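You operate a simulated robot arm through the tools that you are given. There is no shell and no other tool. Be economical: measure what you need, move in short steps, check, and stop when the job is done.

Carry out the task below with a simulated robot arm. There is one attempt and no reset: what you move stays moved.

JOB
Switch to hand and start extraction, table, granulator and feed belt.
Fine: in that order, each after the lamp before it is lit; touch no other control.

It is judged by the outcome, as a careful person would: the job done as asked, and still so three seconds after it is handed in. It fails if anything else is knocked over, pushed out of place, dropped, spilled or broken.

ROBOT AND FRAMES
A 6-joint arm with a two-finger parallel gripper, fixed in place. Base frame: the origin is at the foot of the arm, x ahead of it, y to its left, z up. Units: mm, degrees, N and s.
With the tool pointing down near the work surface it reaches from about 100 to 740 mm from the base axis. Its first joint turns from -166.0 to 166.0 degrees. Payload 3.91 kg.
Tool frame: the origin (TCP) lies between the finger pads and is the grasp point; the fingertips stand 30 mm ahead of it; z points along the fingers, y is the line along which they close. The gripper opens to 110 mm. The fingers are 20 mm wide and 10 mm thick; the gripper's body (48 by 112 mm) begins 55 mm behind the TCP.
Orientation is that of the tool frame in the base frame, as a unit quaternion [x, y, z, w]. With the fingers straight down and closing along the base's y, the tool's x points along the base's -x, its y along +y and its z along -z.

CONTROLS
- The arm moves only by the tool nudge_tool. Its argument "increments" is text: rows parted by semicolons, each of 6 numbers parted by spaces: the shift along the base's x, y, z in mm, then the turn, a rotation vector about the base's x, y, z in degrees. In form: dx dy dz ax ay az; .... A call has 1 to 8 rows; each row shifts and turns the commanded pose from where the row before left it. "fingers" is the closure, from 0 (fully open) to 1 (shut), set as the call begins (left out, the last holds). Rows are played at 5 a second. More than 50 mm and 8.6 degrees between two rows, or a gripper value outside its range, and nothing of the call is played. A pose out of reach is approached as far as the arm can. The call stops where the force on the tool passes 40 N (or 10 N more than at its start, if that is more) or the arm is blocked; 0.2 s more then pass. The fingers move at their own pace (about 45 mm/s each) and stop on an object; they squeeze with about 45 N. The grip force told is the motor's: it shows also when the fingers shut on nothing. Time passes only in rows, and 0.2 s behind the last, so rows that do not move let the fingers close. It gives the time, the measured TCP pose, the force on the tool (base axes), the opening and the grip force at its end, in the units of the frame above (readings bear some noise), with the torque about the TCP (base axes, N m) and any sound that the robot's microphone picked up.
- Cameras (640 x 400 px; columns grow to the right, rows downward): "scene" is fixed at [401.3, -500.8, 1926.8]; the picture's right is [0.97, 0.26, 0.00], its down [0.12, -0.44, -0.89] and it looks along [-0.23, 0.86, -0.45] (base axes); focal length 353 px, centre (320, 200). "wrist" rides on the gripper at [77, 7, -115] in the tool frame; the picture's right is [-0.09, 1.00, 0.00], its down [-0.80, -0.07, -0.59] and it looks along [-0.59, -0.05, 0.80] (tool axes); focal length 270 px, centre (320, 200). There is no depth. A picture from a camera that has moved, and an enlarged one, comes with that camera's place and axes in the base frame and with its lens.
- get_image(camera): a new picture of that camera. No time passes.
- move_column(by): slides the trunk up (or, below 0, down) by that many mm; the arm rides with it, the base frame stays. It gives what a move gives, with no picture.
- zoom(camera, box): a new picture of the part [left, top, right, bottom] of that camera's present view, enlarged. No time passes.
- close_job(): hands the job in; it is judged then, once.

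Go step by step. Nothing tells you positions but the pictures and the camera data: compare them with the known pose of the tool, close in by small moves and look again before you grip or let go. The budget is 120 turns and 76 pictures, counting those below and the enlarged ones. Unless the task says otherwise, let go and move clear before handing in, and close with one line.

The tools are called after "Emit:" as name(argument=value, ...) on one line, values as JSON. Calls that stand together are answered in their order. nudge_tool: Moves the arm, as the interface text tells. Its arguments: {"type":"object","properties":{"increments":{"type":"string"},"fingers":{"type":"number"}},"required":["increments"]} The other tools are called the same way: move_column (by) slides the trunk up or down; get_image (camera) takes a picture; zoom (camera, box) takes an enlarged picture of a part of a camera's view; close_job () hands the job in.

At the start:

```text
time_s: 0.0
tcp_pos: [199.0, 288.6, 1536.4]
orientation: [0.001, 1.0, 0.0, -0.001]
wrist_force: [-0.4, 0.5, 0.6]
moment: [-0.02, -0.01, 0.01]
width: 110.0
gripper_force: 0.1
trunk travel left (down, up): [-575.0, 35.0]
```

scene: 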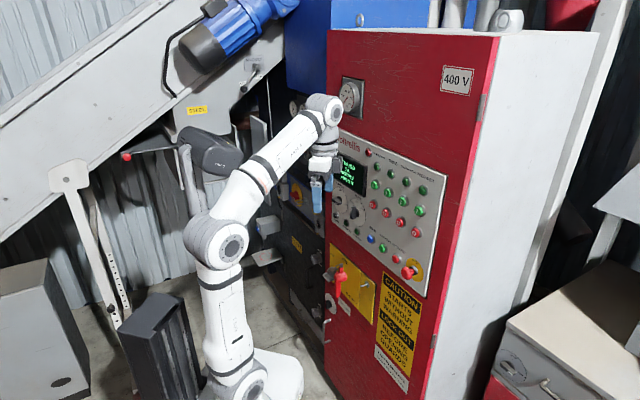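
wrist: 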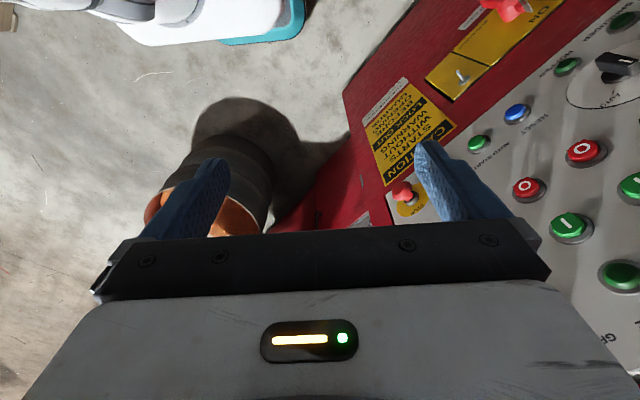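

I see a red cabinet with a control panel: a screen, knobs, and rows of green/red buttons. I'll zoom in to read the labels first.

Emit:
zoom(camera="scene", box=[320, 130, 450, 211])

Emit:
zoom(camera="scene", box=[320, 200, 450, 281])

Emit:
zoom(camera="wrist", box=[440, 0, 640, 350])

```text
4.92 times, centred on (385, 170) of scene
camera zoom: at [401.3, -500.8, 1926.8], right [0.97, 0.26, 0.0], down [0.12, -0.44, -0.89], along [-0.23, 0.86, -0.45], focal length 1739 px, centre (0, 345)
```

zoom: 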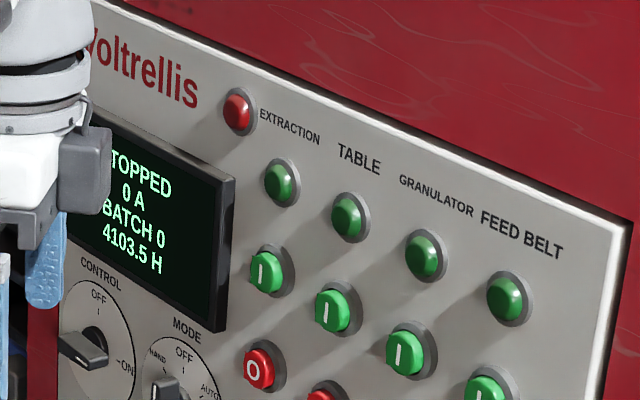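

```text
4.92 times, centred on (385, 240) of scene
camera zoom: at [401.3, -500.8, 1926.8], right [0.97, 0.26, 0.0], down [0.12, -0.44, -0.89], along [-0.23, 0.86, -0.45], focal length 1739 px, centre (0, 1)
```

zoom: 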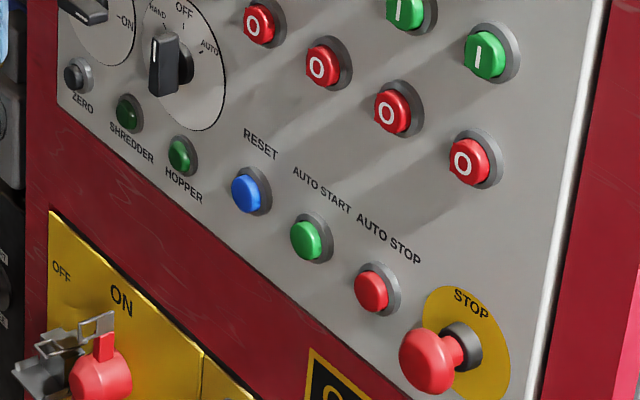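

```text
1.14 times, centred on (540, 175) of wrist
camera zoom: at [122.4, 295.7, 1652.1], right [0.09, 1.0, 0.0], down [0.8, -0.07, 0.59], along [0.59, -0.05, -0.8], focal length 309 px, centre (69, 229)
```

zoom: 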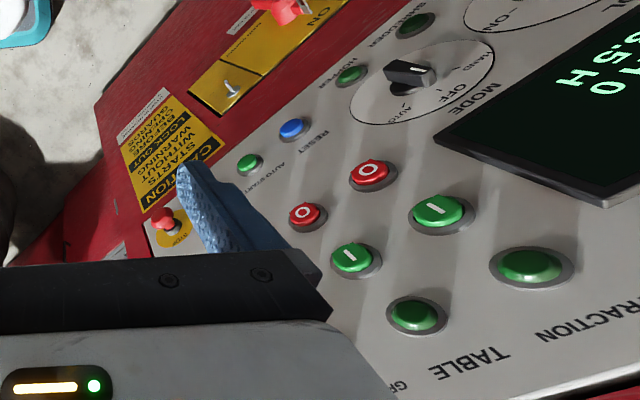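

The panel is vertical, facing the arm, about 645 mm from the base axis at azimuth ~49°, and the mode knob is near (222, 664, 1279). I'll yaw the tool to face the panel and look again.

Emit:
nudge_tool(increments="0 0 0 0 0 8.1;0 0 0 0 0 8.1;0 0 0 0 0 8.1;0 0 0 0 0 8.1;0 0 0 0 0 8.1;0 0 0 0 0 8.1")

Emit:
nudge_tool(increments="0 0 0 6.15 -5.41 0;0 0 0 6.15 -5.41 0;0 0 0 6.15 -5.41 0;0 0 0 6.15 -5.41 0;0 0 0 6.15 -5.41 0")

Emit:
get_image(camera="wrist")

```text
time_s: 1.4
tcp_pos: [199.7, 289.2, 1537.2]
orientation: [-0.413, 0.911, 0.0, 0.001]
wrist_force: [0.1, -0.8, 0.7]
moment: [0.03, 0.02, 0.0]
width: 110.0
gripper_force: 0.0
trunk travel left (down, up): [-575.0, 35.0]
```

```text
time_s: 2.6
tcp_pos: [199.5, 288.1, 1538.1]
orientation: [-0.385, 0.854, 0.145, 0.319]
wrist_force: [0.5, 0.4, -0.3]
moment: [0.02, 0.0, 0.0]
width: 110.0
gripper_force: 0.0
trunk travel left (down, up): [-575.0, 35.0]
```

```text
70 pictures are left
camera wrist: at [106.0, 192.4, 1573.7], right [-0.7, 0.71, 0.06], down [0.19, 0.11, 0.97], along [0.68, 0.7, -0.22], focal length 270 px, centre (320, 200)
```

wrist: 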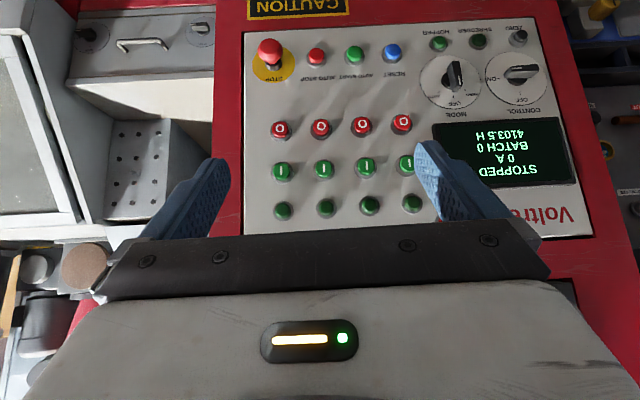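

The panel is now seen almost head-on (upside down). I'll enlarge the knobs and the button grid to read their state.

Emit:
zoom(camera="wrist", box=[410, 20, 570, 120])

Emit:
zoom(camera="wrist", box=[240, 20, 440, 235])

```text
4.00 times, centred on (490, 70) of wrist
camera zoom: at [106.0, 192.4, 1573.7], right [-0.7, 0.71, 0.06], down [0.19, 0.11, 0.97], along [0.68, 0.7, -0.22], focal length 1081 px, centre (-360, 720)
```

zoom: 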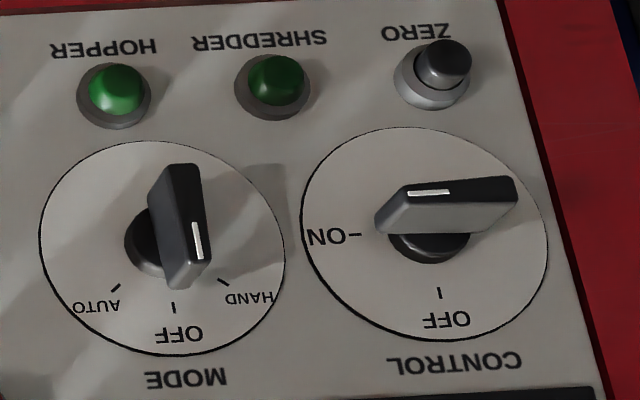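

```text
1.86 times, centred on (340, 128) of wrist
camera zoom: at [106.0, 192.4, 1573.7], right [-0.7, 0.71, 0.06], down [0.19, 0.11, 0.97], along [0.68, 0.7, -0.22], focal length 503 px, centre (283, 335)
```

zoom: 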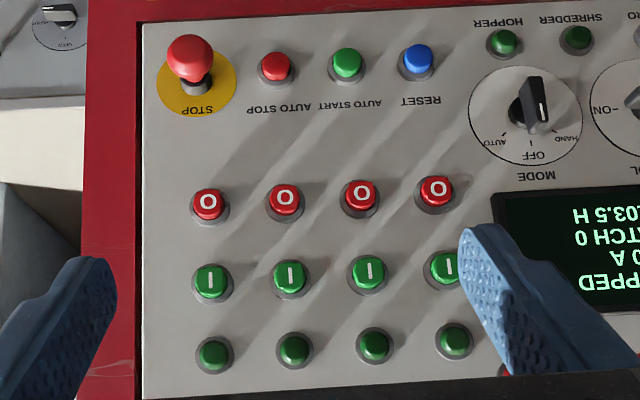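

CONTROL is already ON and MODE points at OFF. HAND is about 45° counter-clockwise from there as an operator sees it. The panel normal works out at 45°, with buttons 70 mm apart, so I'll finish pointing the tool at the panel.

Emit:
nudge_tool(increments="0 0 0 0 0 -3.7;0 0 0 5.77 -5.77 0;0 0 0 5.77 -5.77 0;0 0 0 5.77 -5.77 0;0 0 0 5.77 -5.77 0;0 0 0 5.77 -5.77 0;0 0 0 5.77 -5.77 0")

Emit:
get_image(camera="scene")

```text
time_s: 4.0
tcp_pos: [201.2, 259.3, 1644.7]
orientation: [-0.215, 0.671, 0.328, 0.629]
wrist_force: [0.5, -0.8, 0.3]
moment: [-0.03, -0.02, -0.01]
width: 110.0
gripper_force: 0.1
trunk travel left (down, up): [-575.0, 35.0]
stopped in row 7: the arm was blocked; the commanded pose is now the measured one
```

```text
67 pictures are left
```

scene: 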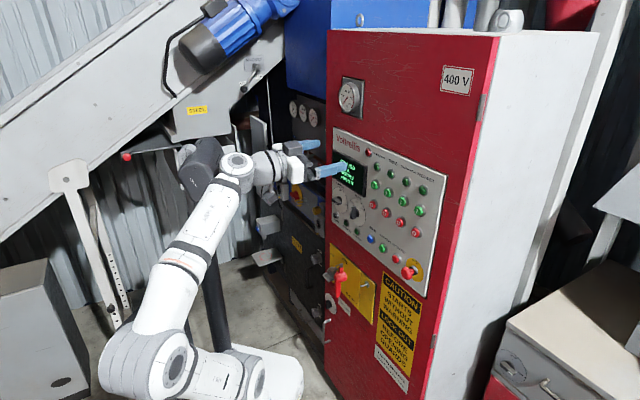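

The tool now points at the panel with about 10° of roll left, because the arm got blocked near its reach limit. I'll move toward the panel and down, then fix the roll there.

Emit:
nudge_tool(increments="15 25 -30 0 0 0;5 30 -30 0 0 0;5 30 -30 0 0 0;5 30 -30 0 0 0")

Emit:
nudge_tool(increments="0 0 0 -3.4 -3.4 0;0 0 0 -3.4 -3.4 0")

Emit:
get_image(camera="scene")

```text
time_s: 5.0
tcp_pos: [227.6, 378.2, 1518.8]
orientation: [-0.221, 0.672, 0.326, 0.627]
wrist_force: [0.0, -0.8, -0.5]
moment: [-0.04, -0.02, 0.03]
width: 110.0
gripper_force: 0.2
trunk travel left (down, up): [-575.0, 35.0]
```

```text
time_s: 5.7
tcp_pos: [230.8, 380.1, 1519.4]
orientation: [-0.277, 0.651, 0.271, 0.652]
wrist_force: [0.4, 0.0, 0.8]
moment: [0.01, 0.01, -0.01]
width: 109.9
gripper_force: 0.1
trunk travel left (down, up): [-575.0, 35.0]
```

```text
66 pictures are left
```

scene: 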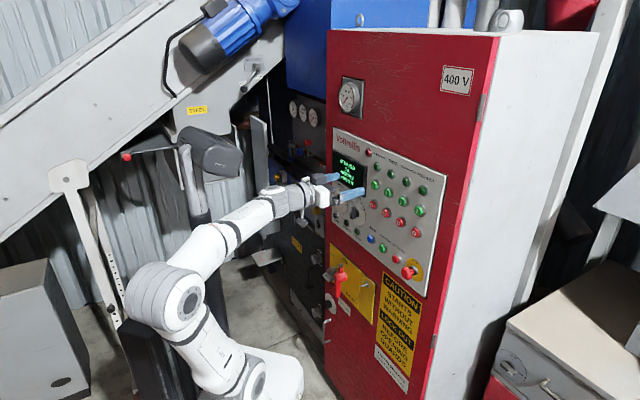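

Orientation is now square to the panel. I'll move in front of the mode knob at a safe standoff and look with the wrist camera.

Emit:
nudge_tool(increments="-18.8 18.8 -30.6 0 0 0;-18.8 18.8 -30.6 0 0 0;-18.8 18.8 -30.6 0 0 0;-18.8 18.8 -30.6 0 0 0;-18.8 18.8 -30.6 0 0 0;-18.8 18.8 -30.6 0 0 0;-18.8 18.8 -30.6 0 0 0;-18.8 18.8 -30.6 0 0 0", fingers=0.45)

Emit:
get_image(camera="wrist")

Emit:
get_image(camera="scene")

```text
time_s: 7.5
tcp_pos: [79.3, 531.2, 1275.3]
orientation: [-0.275, 0.652, 0.271, 0.652]
wrist_force: [0.4, 0.4, 0.2]
moment: [-0.02, 0.03, 0.0]
width: 60.7
gripper_force: 0.0
trunk travel left (down, up): [-575.0, 35.0]
```

```text
65 pictures are left
camera wrist: at [-5.6, 453.1, 1199.0], right [-0.71, 0.7, 0.08], down [-0.37, -0.47, 0.8], along [0.6, 0.54, 0.59], focal length 270 px, centre (320, 200)
```

wrist: 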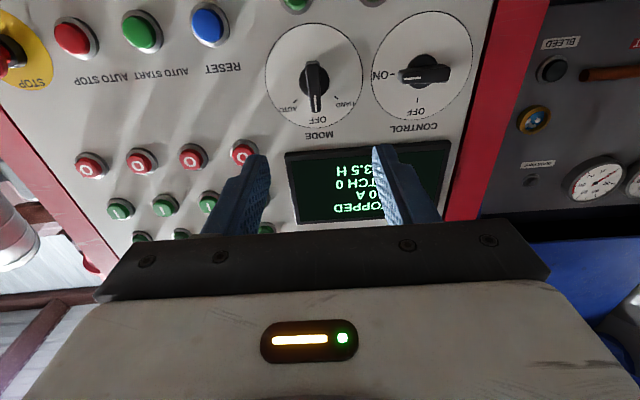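

```text
64 pictures are left
```

scene: 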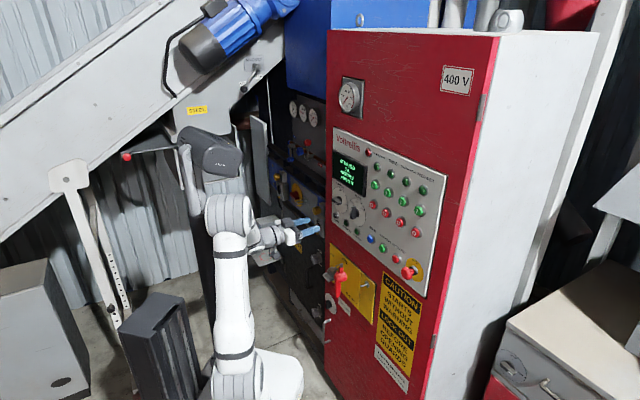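

The tool is opposite the mode knob, which I put near (234, 680, 1266). I'll close in until the fingertips are about 60 mm off the panel and check.

Emit:
nudge_tool(increments="30.3 28.2 -3 0 0 0;30.3 28.2 -3 0 0 0;30.3 28.2 -3 0 0 0")

Emit:
get_image(camera="wrist")

Emit:
zoom(camera="scene", box=[290, 160, 410, 235])

```text
time_s: 8.2
tcp_pos: [171.3, 615.8, 1264.9]
orientation: [-0.276, 0.652, 0.272, 0.652]
wrist_force: [0.5, 0.0, 0.2]
moment: [0.02, 0.01, 0.0]
width: 60.3
gripper_force: 0.0
trunk travel left (down, up): [-575.0, 35.0]
```

```text
63 pictures are left
camera wrist: at [86.4, 537.7, 1188.9], right [-0.71, 0.7, 0.08], down [-0.37, -0.47, 0.8], along [0.6, 0.54, 0.59], focal length 270 px, centre (320, 200)
```

wrist: 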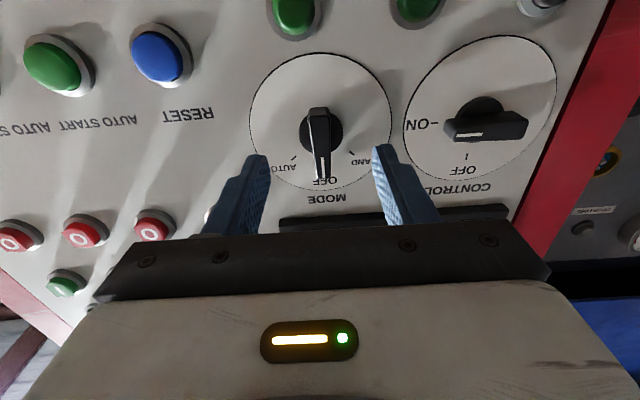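

```text
5.33 times, centred on (350, 198) of scene
camera zoom: at [401.3, -500.8, 1926.8], right [0.97, 0.26, 0.0], down [0.12, -0.44, -0.89], along [-0.23, 0.86, -0.45], focal length 1884 px, centre (160, 213)
```

zoom: 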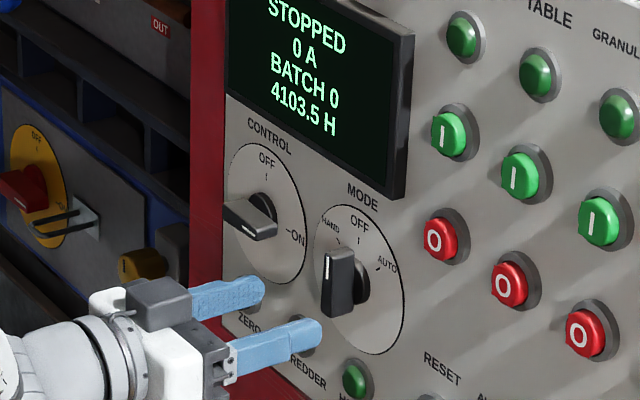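

Lateral alignment with the knob is within about 1 mm, and the knob centre is about 4 mm above the tool. I'll advance with the fingers straddling the handle.

Emit:
nudge_tool(increments="10.3 11 2 0 0 0;10.6 10.6 2 0 0 0;8 8 0 0 0 0")

Emit:
get_image(camera="wrist")

Emit:
zoom(camera="scene", box=[290, 160, 410, 235])

```text
time_s: 9.1
tcp_pos: [200.1, 644.3, 1269.2]
orientation: [-0.277, 0.652, 0.272, 0.652]
wrist_force: [-0.3, 0.3, 0.5]
moment: [0.02, 0.03, 0.0]
width: 60.5
gripper_force: 0.1
trunk travel left (down, up): [-575.0, 35.0]
```

```text
61 pictures are left
camera wrist: at [114.9, 566.2, 1193.1], right [-0.71, 0.7, 0.08], down [-0.37, -0.47, 0.8], along [0.6, 0.54, 0.59], focal length 270 px, centre (320, 200)
```

wrist: 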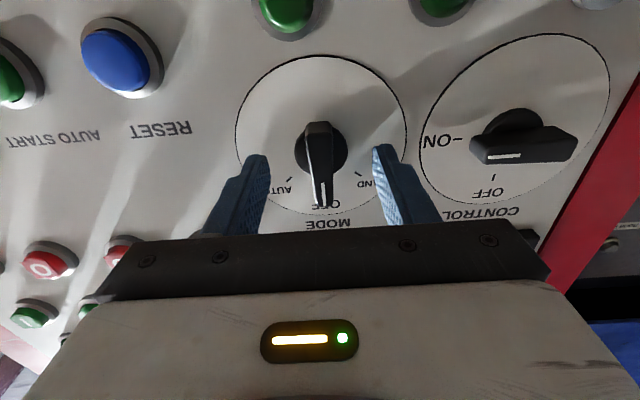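

```text
5.33 times, centred on (350, 198) of scene
camera zoom: at [401.3, -500.8, 1926.8], right [0.97, 0.26, 0.0], down [0.12, -0.44, -0.89], along [-0.23, 0.86, -0.45], focal length 1884 px, centre (160, 213)
```

zoom: 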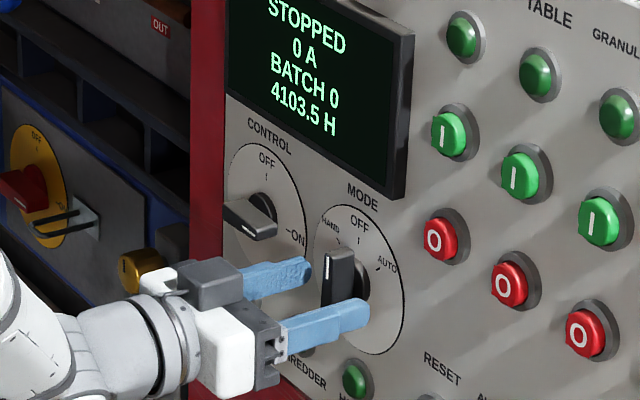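

The handle sits centred between the fingers. I'll raise 2.5 mm, advance 6 mm more, and close on it.

Emit:
nudge_tool(increments="4.2 4.2 2.5 0 0 0")

Emit:
nudge_tool(increments="0 0 0 0 0 0;0 0 0 0 0 0;0 0 0 0 0 0;0 0 0 0 0 0", fingers=0.85)

Emit:
get_image(camera="wrist")

```text
time_s: 9.4
tcp_pos: [203.7, 647.2, 1271.5]
orientation: [-0.276, 0.652, 0.272, 0.652]
wrist_force: [0.4, 0.2, 0.5]
moment: [0.02, 0.03, -0.04]
width: 60.6
gripper_force: 0.0
trunk travel left (down, up): [-575.0, 35.0]
```

```text
time_s: 10.4
tcp_pos: [203.7, 648.0, 1273.4]
orientation: [-0.276, 0.652, 0.272, 0.652]
wrist_force: [-0.4, 0.3, -0.7]
moment: [0.0, 0.02, 0.05]
width: 16.8
gripper_force: 0.3
trunk travel left (down, up): [-575.0, 35.0]
```

```text
59 pictures are left
camera wrist: at [119.1, 570.2, 1195.6], right [-0.71, 0.7, 0.08], down [-0.37, -0.47, 0.8], along [0.6, 0.54, 0.59], focal length 270 px, centre (320, 200)
```

wrist: 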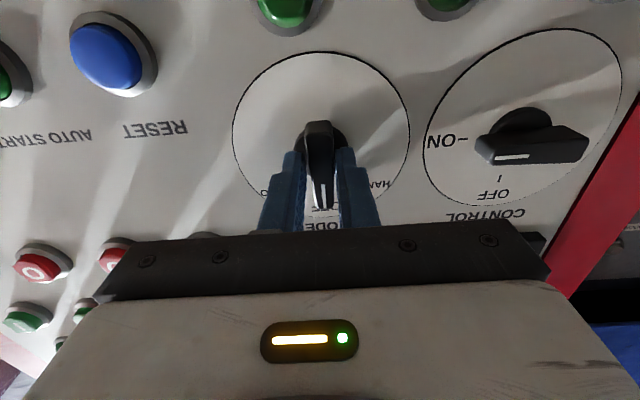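

The fingers straddle the handle with a small gap. I'll close slightly more and turn counter-clockwise, first about 24°.

Emit:
nudge_tool(increments="0 0 0 0 0 0;0 0 0 0 0 0;0 0 0 -5.66 -5.66 0;0 0 0 -5.66 -5.66 0;0 0 0 -5.66 -5.66 0", fingers=0.88)

Emit:
get_image(camera="wrist")

```text
time_s: 11.7
tcp_pos: [202.8, 649.7, 1273.1]
orientation: [-0.407, 0.581, 0.13, 0.693]
wrist_force: [-3.7, 6.3, 0.5]
moment: [0.05, -0.09, -0.18]
width: 14.7
gripper_force: 45.0
trunk travel left (down, up): [-575.0, 35.0]
```

```text
58 pictures are left
camera wrist: at [140.9, 548.4, 1200.2], right [-0.67, 0.66, -0.33], down [-0.6, -0.23, 0.76], along [0.42, 0.71, 0.56], focal length 270 px, centre (320, 200)
```

wrist: 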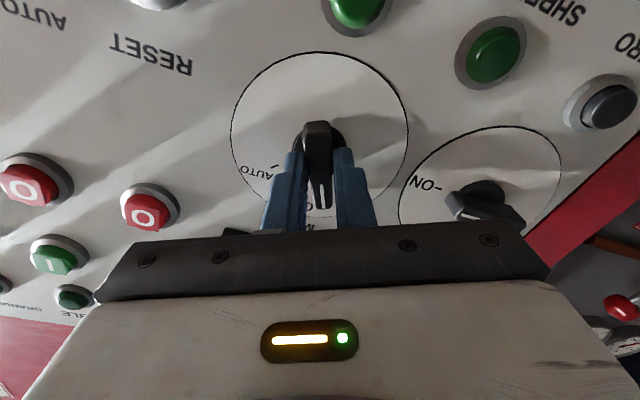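

The handle is turning with the fingers at low force. I'll continue to about 45°.

Emit:
nudge_tool(increments="-0.5 0.5 0 -5.3 -5.3 0;0 0 0 -5.3 -5.3 0;0 0 0 -4.9 -4.9 0")

Emit:
zoom(camera="scene", box=[290, 160, 410, 235])

Emit:
get_image(camera="wrist")

```text
time_s: 12.4
tcp_pos: [202.4, 648.9, 1272.9]
orientation: [-0.51, 0.494, -0.006, 0.704]
wrist_force: [-2.9, 6.6, 1.5]
moment: [0.41, -0.45, 0.2]
width: 14.7
gripper_force: 45.1
trunk travel left (down, up): [-575.0, 35.0]
```

```text
5.33 times, centred on (350, 198) of scene
camera zoom: at [401.3, -500.8, 1926.8], right [0.97, 0.26, 0.0], down [0.12, -0.44, -0.89], along [-0.23, 0.86, -0.45], focal length 1884 px, centre (160, 213)
```

zoom: 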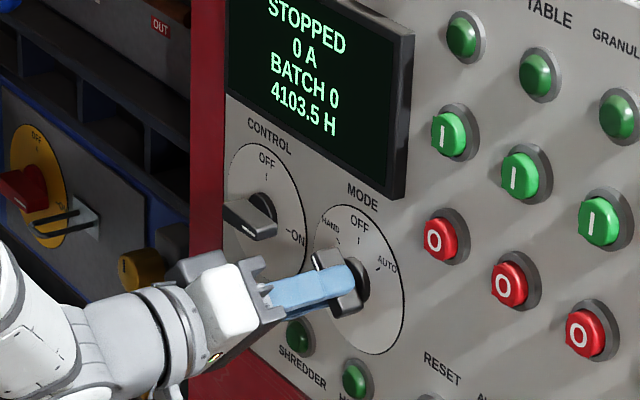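

```text
56 pictures are left
camera wrist: at [158.4, 530.9, 1215.3], right [-0.54, 0.52, -0.66], down [-0.79, -0.05, 0.61], along [0.29, 0.85, 0.44], focal length 270 px, centre (320, 200)
```

wrist: 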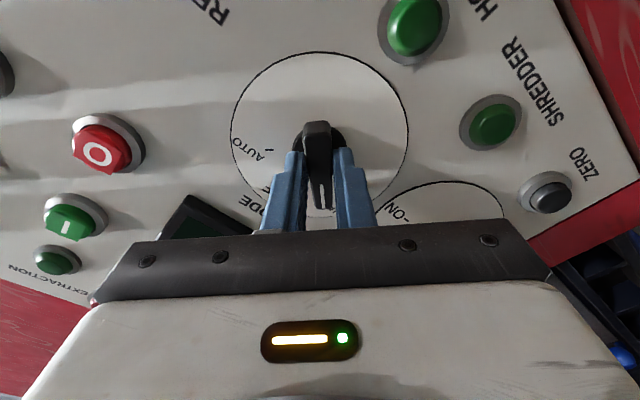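

Turned about 46°. I'll release, back off 25 mm, and check where the pointer rests.

Emit:
nudge_tool(increments="0 0 0 0 0 0;0 0 0 0 0 0;-10 -10 0 0 0 0;-15 -15 0 0 0 0;-20 -20 0 0 0 0", fingers=0.5)

Emit:
get_image(camera="wrist")

Emit:
zoom(camera="scene", box=[320, 130, 450, 211])

```text
time_s: 13.7
tcp_pos: [158.8, 603.4, 1273.2]
orientation: [-0.508, 0.495, -0.004, 0.705]
wrist_force: [0.1, -0.7, -0.3]
moment: [0.01, 0.03, -0.02]
width: 55.0
gripper_force: 0.2
trunk travel left (down, up): [-575.0, 35.0]
```

```text
55 pictures are left
camera wrist: at [114.1, 485.0, 1215.4], right [-0.54, 0.53, -0.66], down [-0.79, -0.05, 0.61], along [0.29, 0.85, 0.44], focal length 270 px, centre (320, 200)
```

wrist: 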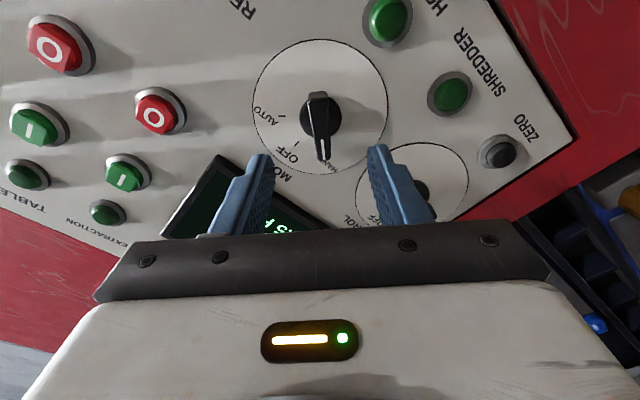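

```text
4.92 times, centred on (385, 170) of scene
camera zoom: at [401.3, -500.8, 1926.8], right [0.97, 0.26, 0.0], down [0.12, -0.44, -0.89], along [-0.23, 0.86, -0.45], focal length 1739 px, centre (0, 345)
```

zoom: 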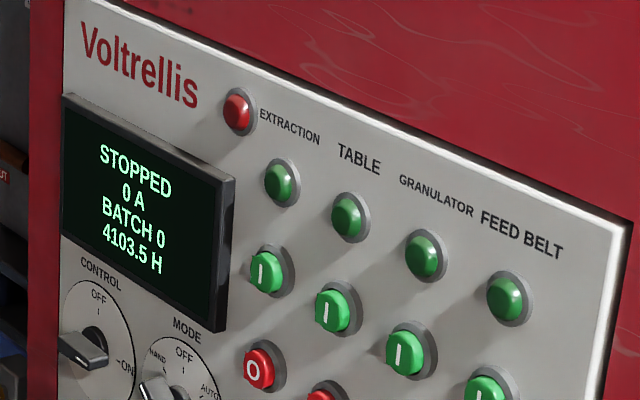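

The pointer appears to be at HAND; I'll enlarge it to confirm.

Emit:
zoom(camera="wrist", box=[240, 30, 400, 190])

Emit:
zoom(camera="scene", box=[325, 185, 375, 235])

```text
2.50 times, centred on (320, 110) of wrist
camera zoom: at [114.1, 485.0, 1215.4], right [-0.54, 0.53, -0.66], down [-0.79, -0.05, 0.61], along [0.29, 0.85, 0.44], focal length 676 px, centre (320, 425)
```

zoom: 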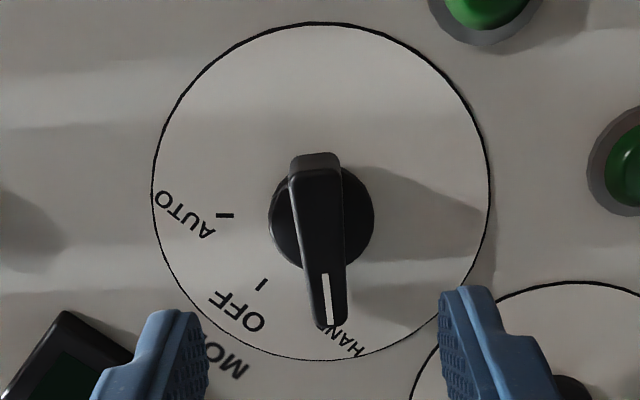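

```text
8.00 times, centred on (350, 210) of scene
camera zoom: at [401.3, -500.8, 1926.8], right [0.97, 0.26, 0.0], down [0.12, -0.44, -0.89], along [-0.23, 0.86, -0.45], focal length 2825 px, centre (80, 120)
```

zoom: 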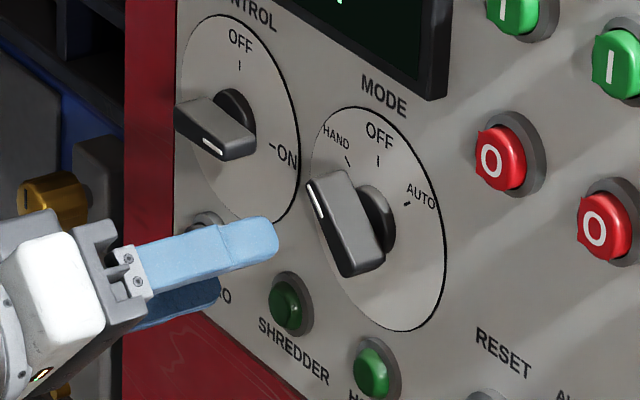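

MODE is at HAND. Now I'll back off, undo the roll, close the fingers and move in front of the extraction start button at about (299, 603, 1425).

Emit:
nudge_tool(increments="-20 -20 0 0 0 0;12.8 -10.6 25.3 5.4 5.4 0;12.8 -10.6 25.3 5.4 5.4 0;12.8 -10.6 25.3 5.4 5.4 0;12.8 -10.6 25.3 5.4 5.4 0;12.8 -10.6 25.3 5.4 5.4 0;12.8 -10.6 25.3 5.4 5.4 0", fingers=1)

Emit:
get_image(camera="wrist")

Emit:
get_image(camera="scene")

```text
time_s: 15.2
tcp_pos: [215.6, 519.6, 1425.8]
orientation: [-0.277, 0.652, 0.272, 0.652]
wrist_force: [-0.1, 0.2, -1.0]
moment: [0.0, 0.03, -0.03]
width: 0.2
gripper_force: 37.4
trunk travel left (down, up): [-575.0, 35.0]
```

```text
51 pictures are left
camera wrist: at [130.7, 441.4, 1348.2], right [-0.71, 0.7, 0.08], down [-0.37, -0.47, 0.8], along [0.6, 0.54, 0.59], focal length 270 px, centre (320, 200)
```

wrist: 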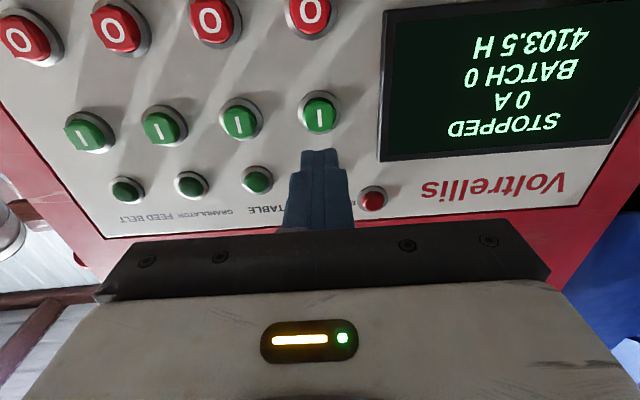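

```text
50 pictures are left
```

scene: 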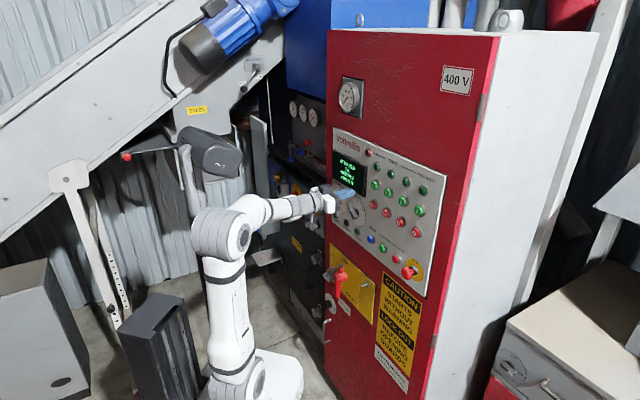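

The closed fingertips are lined up with the extraction "I" button. I'll advance in short steps until it is pressed.

Emit:
nudge_tool(increments="14.1 14.1 0 0 0 0;14.1 14.1 0 0 0 0;14.1 14.1 0 0 0 0;7 7 0 0 0 0;3 3 0 0 0 0")

Emit:
get_image(camera="wrist")

```text
time_s: 16.4
tcp_pos: [269.0, 571.3, 1424.9]
orientation: [-0.277, 0.651, 0.272, 0.652]
wrist_force: [-0.1, -0.5, -0.6]
moment: [0.0, -0.01, 0.01]
width: 0.2
gripper_force: 37.6
trunk travel left (down, up): [-575.0, 35.0]
```

```text
49 pictures are left
camera wrist: at [183.3, 494.4, 1348.2], right [-0.71, 0.7, 0.08], down [-0.37, -0.47, 0.8], along [0.6, 0.54, 0.59], focal length 270 px, centre (320, 200)
```

wrist: 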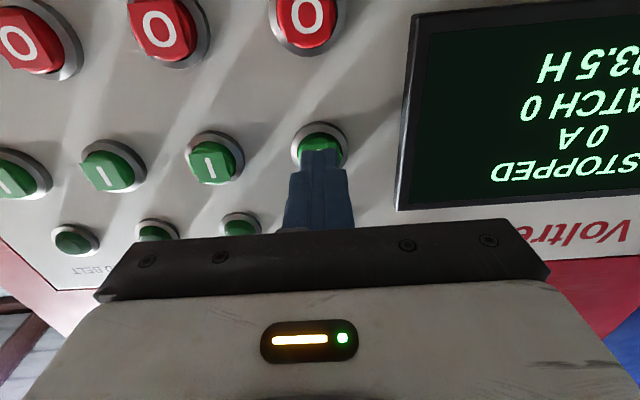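

Aligned on the button, almost touching. I'll push in 2–3 mm steps.

Emit:
nudge_tool(increments="2 2 0 0 0 0;2 2 0 0 0 0;2 2 0 0 0 0")

Emit:
zoom(camera="scene", box=[320, 130, 450, 211])

```text
time_s: 17.2
tcp_pos: [274.6, 577.5, 1425.8]
orientation: [-0.276, 0.652, 0.27, 0.653]
wrist_force: [-1.3, -1.2, -0.7]
moment: [0.0, 0.0, -0.01]
width: 0.1
gripper_force: 37.6
trunk travel left (down, up): [-575.0, 35.0]
```

```text
4.92 times, centred on (385, 170) of scene
camera zoom: at [401.3, -500.8, 1926.8], right [0.97, 0.26, 0.0], down [0.12, -0.44, -0.89], along [-0.23, 0.86, -0.45], focal length 1739 px, centre (0, 345)
```

zoom: 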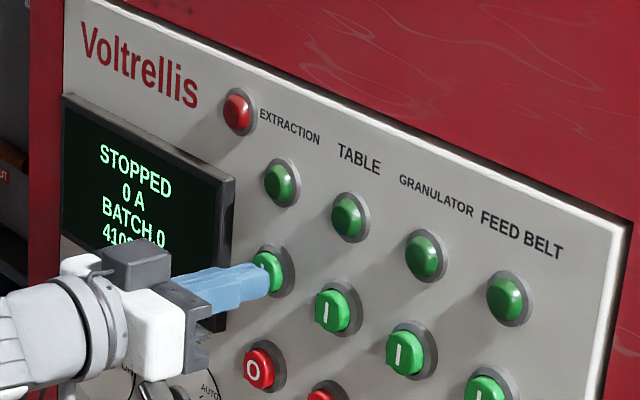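

Contact begins (about 2 N). I'll push a little further.

Emit:
nudge_tool(increments="1.4 1.4 0 0 0 0;1.4 1.4 0 0 0 0;1.4 1.4 0 0 0 0")

Emit:
zoom(camera="scene", box=[320, 130, 450, 211])

```text
time_s: 18.1
tcp_pos: [276.6, 580.3, 1424.9]
orientation: [-0.277, 0.651, 0.273, 0.652]
wrist_force: [-4.0, -7.1, -2.1]
moment: [-0.05, 0.1, -0.05]
width: 0.0
gripper_force: 37.0
trunk travel left (down, up): [-575.0, 35.0]
heard: click
```

```text
4.92 times, centred on (385, 170) of scene
camera zoom: at [401.3, -500.8, 1926.8], right [0.97, 0.26, 0.0], down [0.12, -0.44, -0.89], along [-0.23, 0.86, -0.45], focal length 1739 px, centre (0, 345)
```

zoom: 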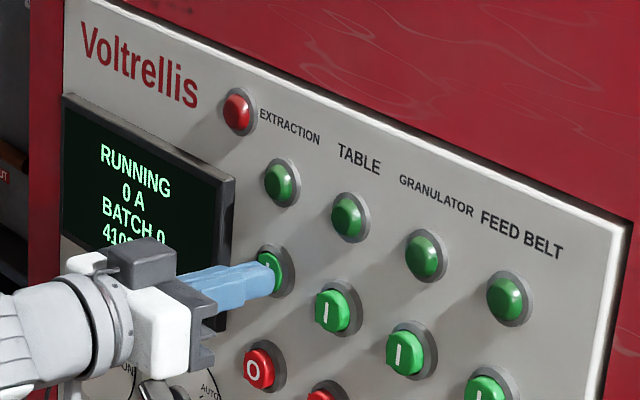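

A click, and the screen now says RUNNING, but the lamp isn't lit yet. I'll back off and watch for it.

Emit:
nudge_tool(increments="-14.1 -14.1 0 0 0 0;-14.1 -14.1 0 0 0 0;0 0 0 0 0 0;0 0 0 0 0 0;0 0 0 0 0 0")

Emit:
zoom(camera="scene", box=[320, 130, 450, 211])

```text
time_s: 19.2
tcp_pos: [248.7, 553.6, 1425.9]
orientation: [-0.277, 0.651, 0.272, 0.652]
wrist_force: [-0.3, -0.1, -0.4]
moment: [-0.01, -0.01, 0.0]
width: 0.1
gripper_force: 37.8
trunk travel left (down, up): [-575.0, 35.0]
```

```text
4.92 times, centred on (385, 170) of scene
camera zoom: at [401.3, -500.8, 1926.8], right [0.97, 0.26, 0.0], down [0.12, -0.44, -0.89], along [-0.23, 0.86, -0.45], focal length 1739 px, centre (0, 345)
```

zoom: 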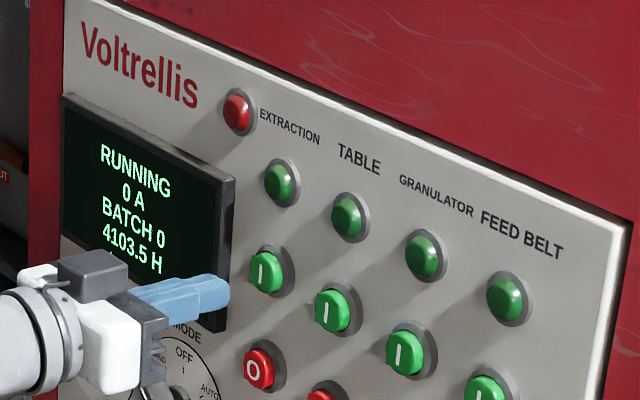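

Extraction is starting up with its lamp still dark. I'll shift to the front of the table button and wait for the lamp.

Emit:
nudge_tool(increments="16.5 -16.5 0 0 0 0;16.5 -16.5 0 0 0 0;16.5 -16.5 0 0 0 0;0 0 0 0 0 0;0 0 0 0 0 0;0 0 0 0 0 0;0 0 0 0 0 0;0 0 0 0 0 0")

Emit:
zoom(camera="scene", box=[320, 130, 450, 211])

Emit:
get_image(camera="wrist")

```text
time_s: 21.1
tcp_pos: [299.6, 504.3, 1423.7]
orientation: [-0.277, 0.651, 0.273, 0.652]
wrist_force: [0.3, -0.2, -0.1]
moment: [-0.02, 0.02, 0.0]
width: 0.0
gripper_force: 37.5
trunk travel left (down, up): [-575.0, 35.0]
```

```text
4.92 times, centred on (385, 170) of scene
camera zoom: at [401.3, -500.8, 1926.8], right [0.97, 0.26, 0.0], down [0.12, -0.44, -0.89], along [-0.23, 0.86, -0.45], focal length 1739 px, centre (0, 345)
```

zoom: 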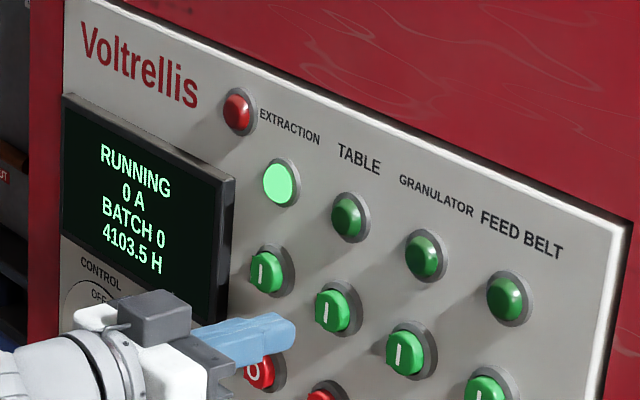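

```text
44 pictures are left
camera wrist: at [214.6, 426.2, 1347.5], right [-0.71, 0.7, 0.08], down [-0.37, -0.47, 0.8], along [0.6, 0.54, 0.59], focal length 270 px, centre (320, 200)
```

wrist: 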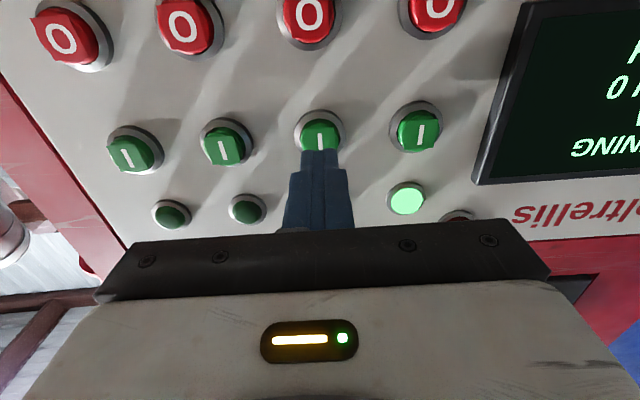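

The extraction lamp is lit and the tool is aligned with the table button. Pressing it now.

Emit:
nudge_tool(increments="12 12 0 0 0 0;8 8 0 0 0 0;3 3 0 0 0 0;1.5 1.5 0 0 0 0;1.5 1.5 0 0 0 0;1.5 1.5 0 0 0 0;1.2 1.2 0 0 0 0")

```text
time_s: 22.6
tcp_pos: [326.6, 531.4, 1424.5]
orientation: [-0.276, 0.652, 0.271, 0.652]
wrist_force: [-6.2, -7.6, -4.1]
moment: [-0.06, 0.07, -0.01]
width: 0.1
gripper_force: 38.0
trunk travel left (down, up): [-575.0, 35.0]
heard: click
```

Click heard for the table. I'll back off, shift to the granulator button and wait for the table lamp.

Emit:
nudge_tool(increments="-14.1 -14.1 0 0 0 0;-14.1 -14.1 0 0 0 0;16.5 -16.5 0 0 0 0;16.5 -16.5 0 0 0 0;16.5 -16.5 0 0 0 0;0 0 0 0 0 0;0 0 0 0 0 0;0 0 0 0 0 0")

Emit:
nudge_tool(increments="0 0 0 0 0 0;0 0 0 0 0 0;0 0 0 0 0 0;0 0 0 0 0 0;0 0 0 0 0 0")

Emit:
get_image(camera="wrist")

Emit:
zoom(camera="scene", box=[320, 130, 450, 211])

```text
time_s: 24.4
tcp_pos: [348.9, 453.8, 1423.4]
orientation: [-0.277, 0.651, 0.271, 0.652]
wrist_force: [-0.8, 0.1, -1.0]
moment: [0.0, -0.02, -0.04]
width: 0.0
gripper_force: 37.4
trunk travel left (down, up): [-575.0, 35.0]
```

```text
time_s: 25.6
tcp_pos: [349.4, 453.7, 1424.2]
orientation: [-0.277, 0.651, 0.272, 0.652]
wrist_force: [0.3, 0.7, -1.0]
moment: [0.01, 0.01, 0.0]
width: 0.0
gripper_force: 37.9
trunk travel left (down, up): [-575.0, 35.0]
```

```text
43 pictures are left
camera wrist: at [264.8, 376.8, 1347.5], right [-0.71, 0.7, 0.08], down [-0.37, -0.47, 0.8], along [0.6, 0.54, 0.59], focal length 270 px, centre (320, 200)
```

wrist: 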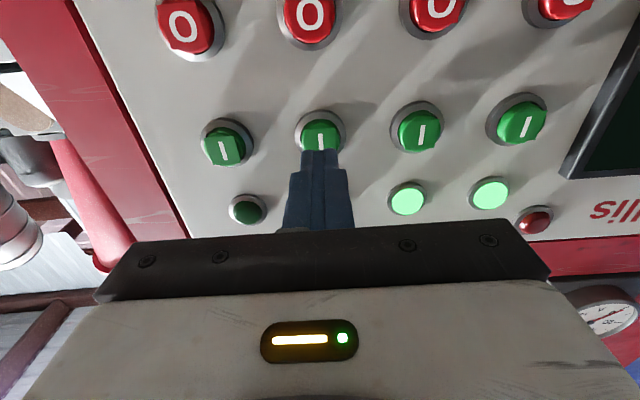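

```text
4.92 times, centred on (385, 170) of scene
camera zoom: at [401.3, -500.8, 1926.8], right [0.97, 0.26, 0.0], down [0.12, -0.44, -0.89], along [-0.23, 0.86, -0.45], focal length 1739 px, centre (0, 345)
```

zoom: 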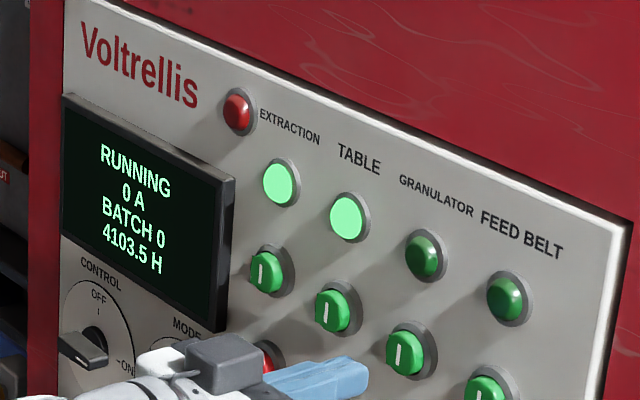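

The table lamp is lit and the tool is aligned with the granulator button. Pressing it.

Emit:
nudge_tool(increments="12 12 0 0 0 0;8 8 0 0 0 0;3 3 0 0 0 0;1.5 1.5 0 0 0 0;1.5 1.5 0 0 0 0;1.5 1.5 0 0 0 0;1.2 1.2 0 0 0 0")

```text
time_s: 27.2
tcp_pos: [376.8, 482.2, 1425.4]
orientation: [-0.276, 0.651, 0.272, 0.652]
wrist_force: [-7.9, -9.3, -4.4]
moment: [-0.03, 0.1, -0.01]
width: 0.0
gripper_force: 37.7
trunk travel left (down, up): [-575.0, 35.0]
heard: click
```

Click heard for the granulator. I'll back off, shift to the feed belt button and wait.

Emit:
nudge_tool(increments="-14.1 -14.1 0 0 0 0;-14.1 -14.1 0 0 0 0;16.5 -16.5 0 0 0 0;16.5 -16.5 0 0 0 0;16.5 -16.5 0 0 0 0;0 0 0 0 0 0;0 0 0 0 0 0;0 0 0 0 0 0")

Emit:
nudge_tool(increments="0 0 0 0 0 0;0 0 0 0 0 0;0 0 0 0 0 0;0 0 0 0 0 0;0 0 0 0 0 0")

Emit:
get_image(camera="wrist")

Emit:
zoom(camera="scene", box=[320, 130, 450, 211])

```text
time_s: 29.1
tcp_pos: [398.7, 406.7, 1424.5]
orientation: [-0.278, 0.651, 0.271, 0.652]
wrist_force: [0.3, -0.3, 0.4]
moment: [0.0, 0.01, 0.0]
width: 0.2
gripper_force: 37.7
trunk travel left (down, up): [-575.0, 35.0]
```

```text
time_s: 30.2
tcp_pos: [398.5, 405.0, 1424.6]
orientation: [-0.275, 0.652, 0.27, 0.653]
wrist_force: [0.8, 0.6, 0.3]
moment: [0.0, 0.0, -0.04]
width: 0.1
gripper_force: 37.8
trunk travel left (down, up): [-575.0, 35.0]
```

```text
41 pictures are left
camera wrist: at [313.6, 328.3, 1347.2], right [-0.71, 0.7, 0.08], down [-0.37, -0.47, 0.8], along [0.6, 0.54, 0.59], focal length 270 px, centre (320, 200)
```

wrist: 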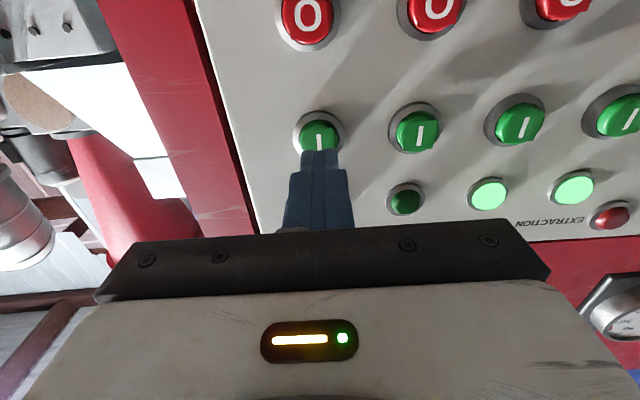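

```text
4.92 times, centred on (385, 170) of scene
camera zoom: at [401.3, -500.8, 1926.8], right [0.97, 0.26, 0.0], down [0.12, -0.44, -0.89], along [-0.23, 0.86, -0.45], focal length 1739 px, centre (0, 345)
```

zoom: 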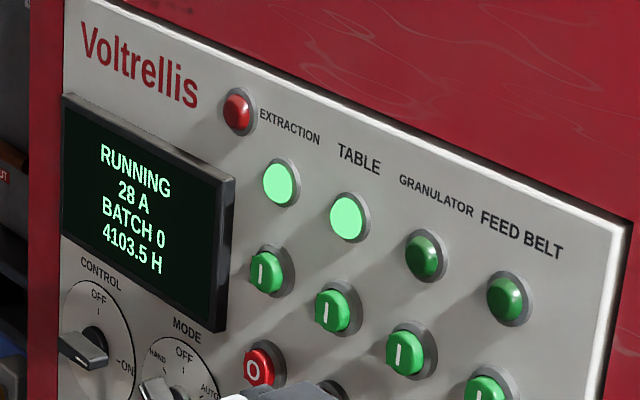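

The granulator is drawing 28 A but its lamp is still dark, so I'll wait longer.

Emit:
nudge_tool(increments="0 0 0 0 0 0;0 0 0 0 0 0;0 0 0 0 0 0;0 0 0 0 0 0;0 0 0 0 0 0;0 0 0 0 0 0;0 0 0 0 0 0;0 0 0 0 0 0")

Emit:
nudge_tool(increments="0 0 0 0 0 0;0 0 0 0 0 0;0 0 0 0 0 0;0 0 0 0 0 0;0 0 0 0 0 0;0 0 0 0 0 0;0 0 0 0 0 0;0 0 0 0 0 0")

Emit:
zoom(camera="scene", box=[320, 130, 450, 211])

```text
time_s: 32.0
tcp_pos: [397.7, 406.4, 1423.4]
orientation: [-0.277, 0.651, 0.272, 0.652]
wrist_force: [0.3, 0.0, 0.0]
moment: [0.01, 0.03, -0.02]
width: 0.3
gripper_force: 37.8
trunk travel left (down, up): [-575.0, 35.0]
```

```text
time_s: 33.9
tcp_pos: [399.6, 406.6, 1423.9]
orientation: [-0.276, 0.652, 0.271, 0.652]
wrist_force: [0.0, -0.6, 0.5]
moment: [-0.04, 0.02, 0.0]
width: 0.0
gripper_force: 37.8
trunk travel left (down, up): [-575.0, 35.0]
```

```text
4.92 times, centred on (385, 170) of scene
camera zoom: at [401.3, -500.8, 1926.8], right [0.97, 0.26, 0.0], down [0.12, -0.44, -0.89], along [-0.23, 0.86, -0.45], focal length 1739 px, centre (0, 345)
```

zoom: 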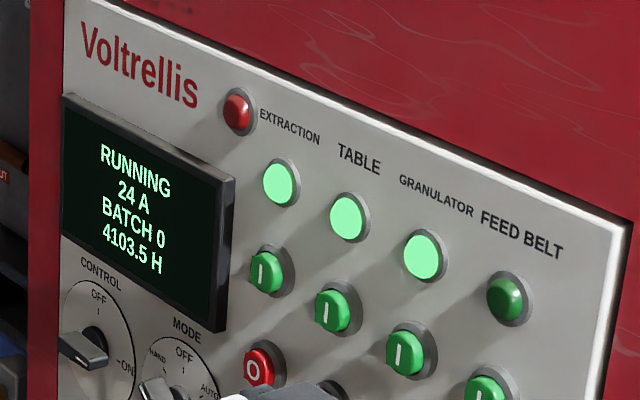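

The granulator lamp is lit. Pressing the feed belt start button.

Emit:
nudge_tool(increments="12 12 0 0 0 0;8 8 0 0 0 0;3 3 0 0 0 0;1.5 1.5 0 0 0 0;1.5 1.5 0 0 0 0;1.5 1.5 0 0 0 0;1.2 1.2 0 0 0 0")

```text
time_s: 35.5
tcp_pos: [425.7, 434.1, 1426.7]
orientation: [-0.274, 0.652, 0.271, 0.652]
wrist_force: [-11.0, -11.1, -6.2]
moment: [-0.14, 0.15, -0.04]
width: 0.0
gripper_force: 37.6
trunk travel left (down, up): [-575.0, 35.0]
heard: click
```

Click heard for the feed belt. I'll back well clear and wait for its lamp.

Emit:
nudge_tool(increments="-14.1 -14.1 0 0 0 0;-20 -20 0 0 0 0;-25 -25 0 0 0 0;-25 -25 0 0 0 0;0 0 0 0 0 0;0 0 0 0 0 0;0 0 0 0 0 0;0 0 0 0 0 0")

Emit:
nudge_tool(increments="0 0 0 0 0 0;0 0 0 0 0 0;0 0 0 0 0 0;0 0 0 0 0 0;0 0 0 0 0 0;0 0 0 0 0 0;0 0 0 0 0 0;0 0 0 0 0 0")

Emit:
get_image(camera="scene")

Emit:
zoom(camera="scene", box=[320, 130, 450, 211])

```text
time_s: 37.2
tcp_pos: [343.0, 351.3, 1424.7]
orientation: [-0.276, 0.652, 0.271, 0.652]
wrist_force: [-0.2, -0.9, 0.5]
moment: [0.02, -0.07, -0.03]
width: 0.0
gripper_force: 37.8
trunk travel left (down, up): [-575.0, 35.0]
```

```text
time_s: 39.0
tcp_pos: [343.9, 352.1, 1424.3]
orientation: [-0.276, 0.652, 0.271, 0.653]
wrist_force: [-0.2, -0.5, -1.2]
moment: [-0.02, 0.02, 0.0]
width: 0.1
gripper_force: 37.4
trunk travel left (down, up): [-575.0, 35.0]
```

```text
38 pictures are left
```

scene: 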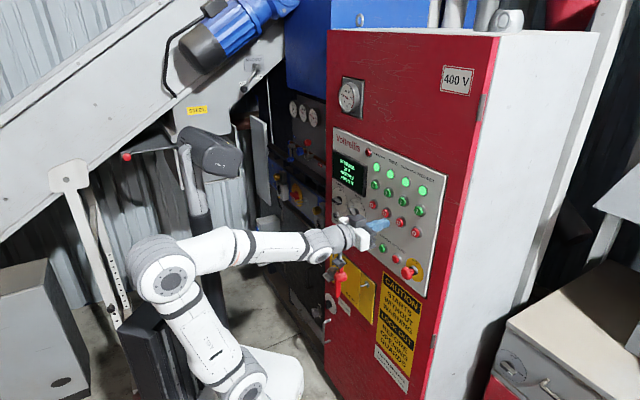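

```text
4.92 times, centred on (385, 170) of scene
camera zoom: at [401.3, -500.8, 1926.8], right [0.97, 0.26, 0.0], down [0.12, -0.44, -0.89], along [-0.23, 0.86, -0.45], focal length 1739 px, centre (0, 345)
```

zoom: 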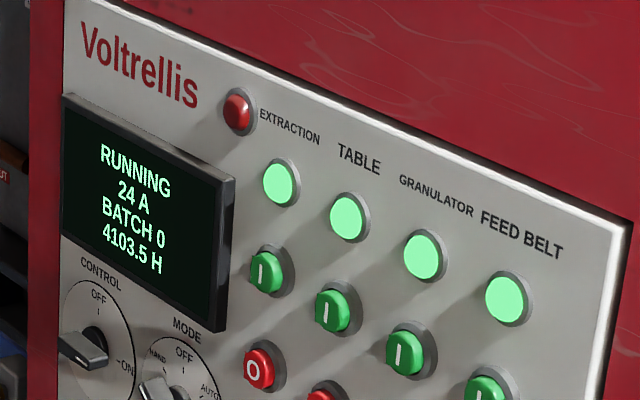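

All four lamps are lit, the screen says RUNNING, MODE is at HAND and the arm is clear of the panel. I'm handing in.

Emit:
close_job()

```text
The job is handed in.
```

The job is done and handed in: I switched MODE to HAND, then started extraction, table, granulator and feed belt in that order, each after the lamp before it was lit. All four lamps are lit, and I touched no other control.
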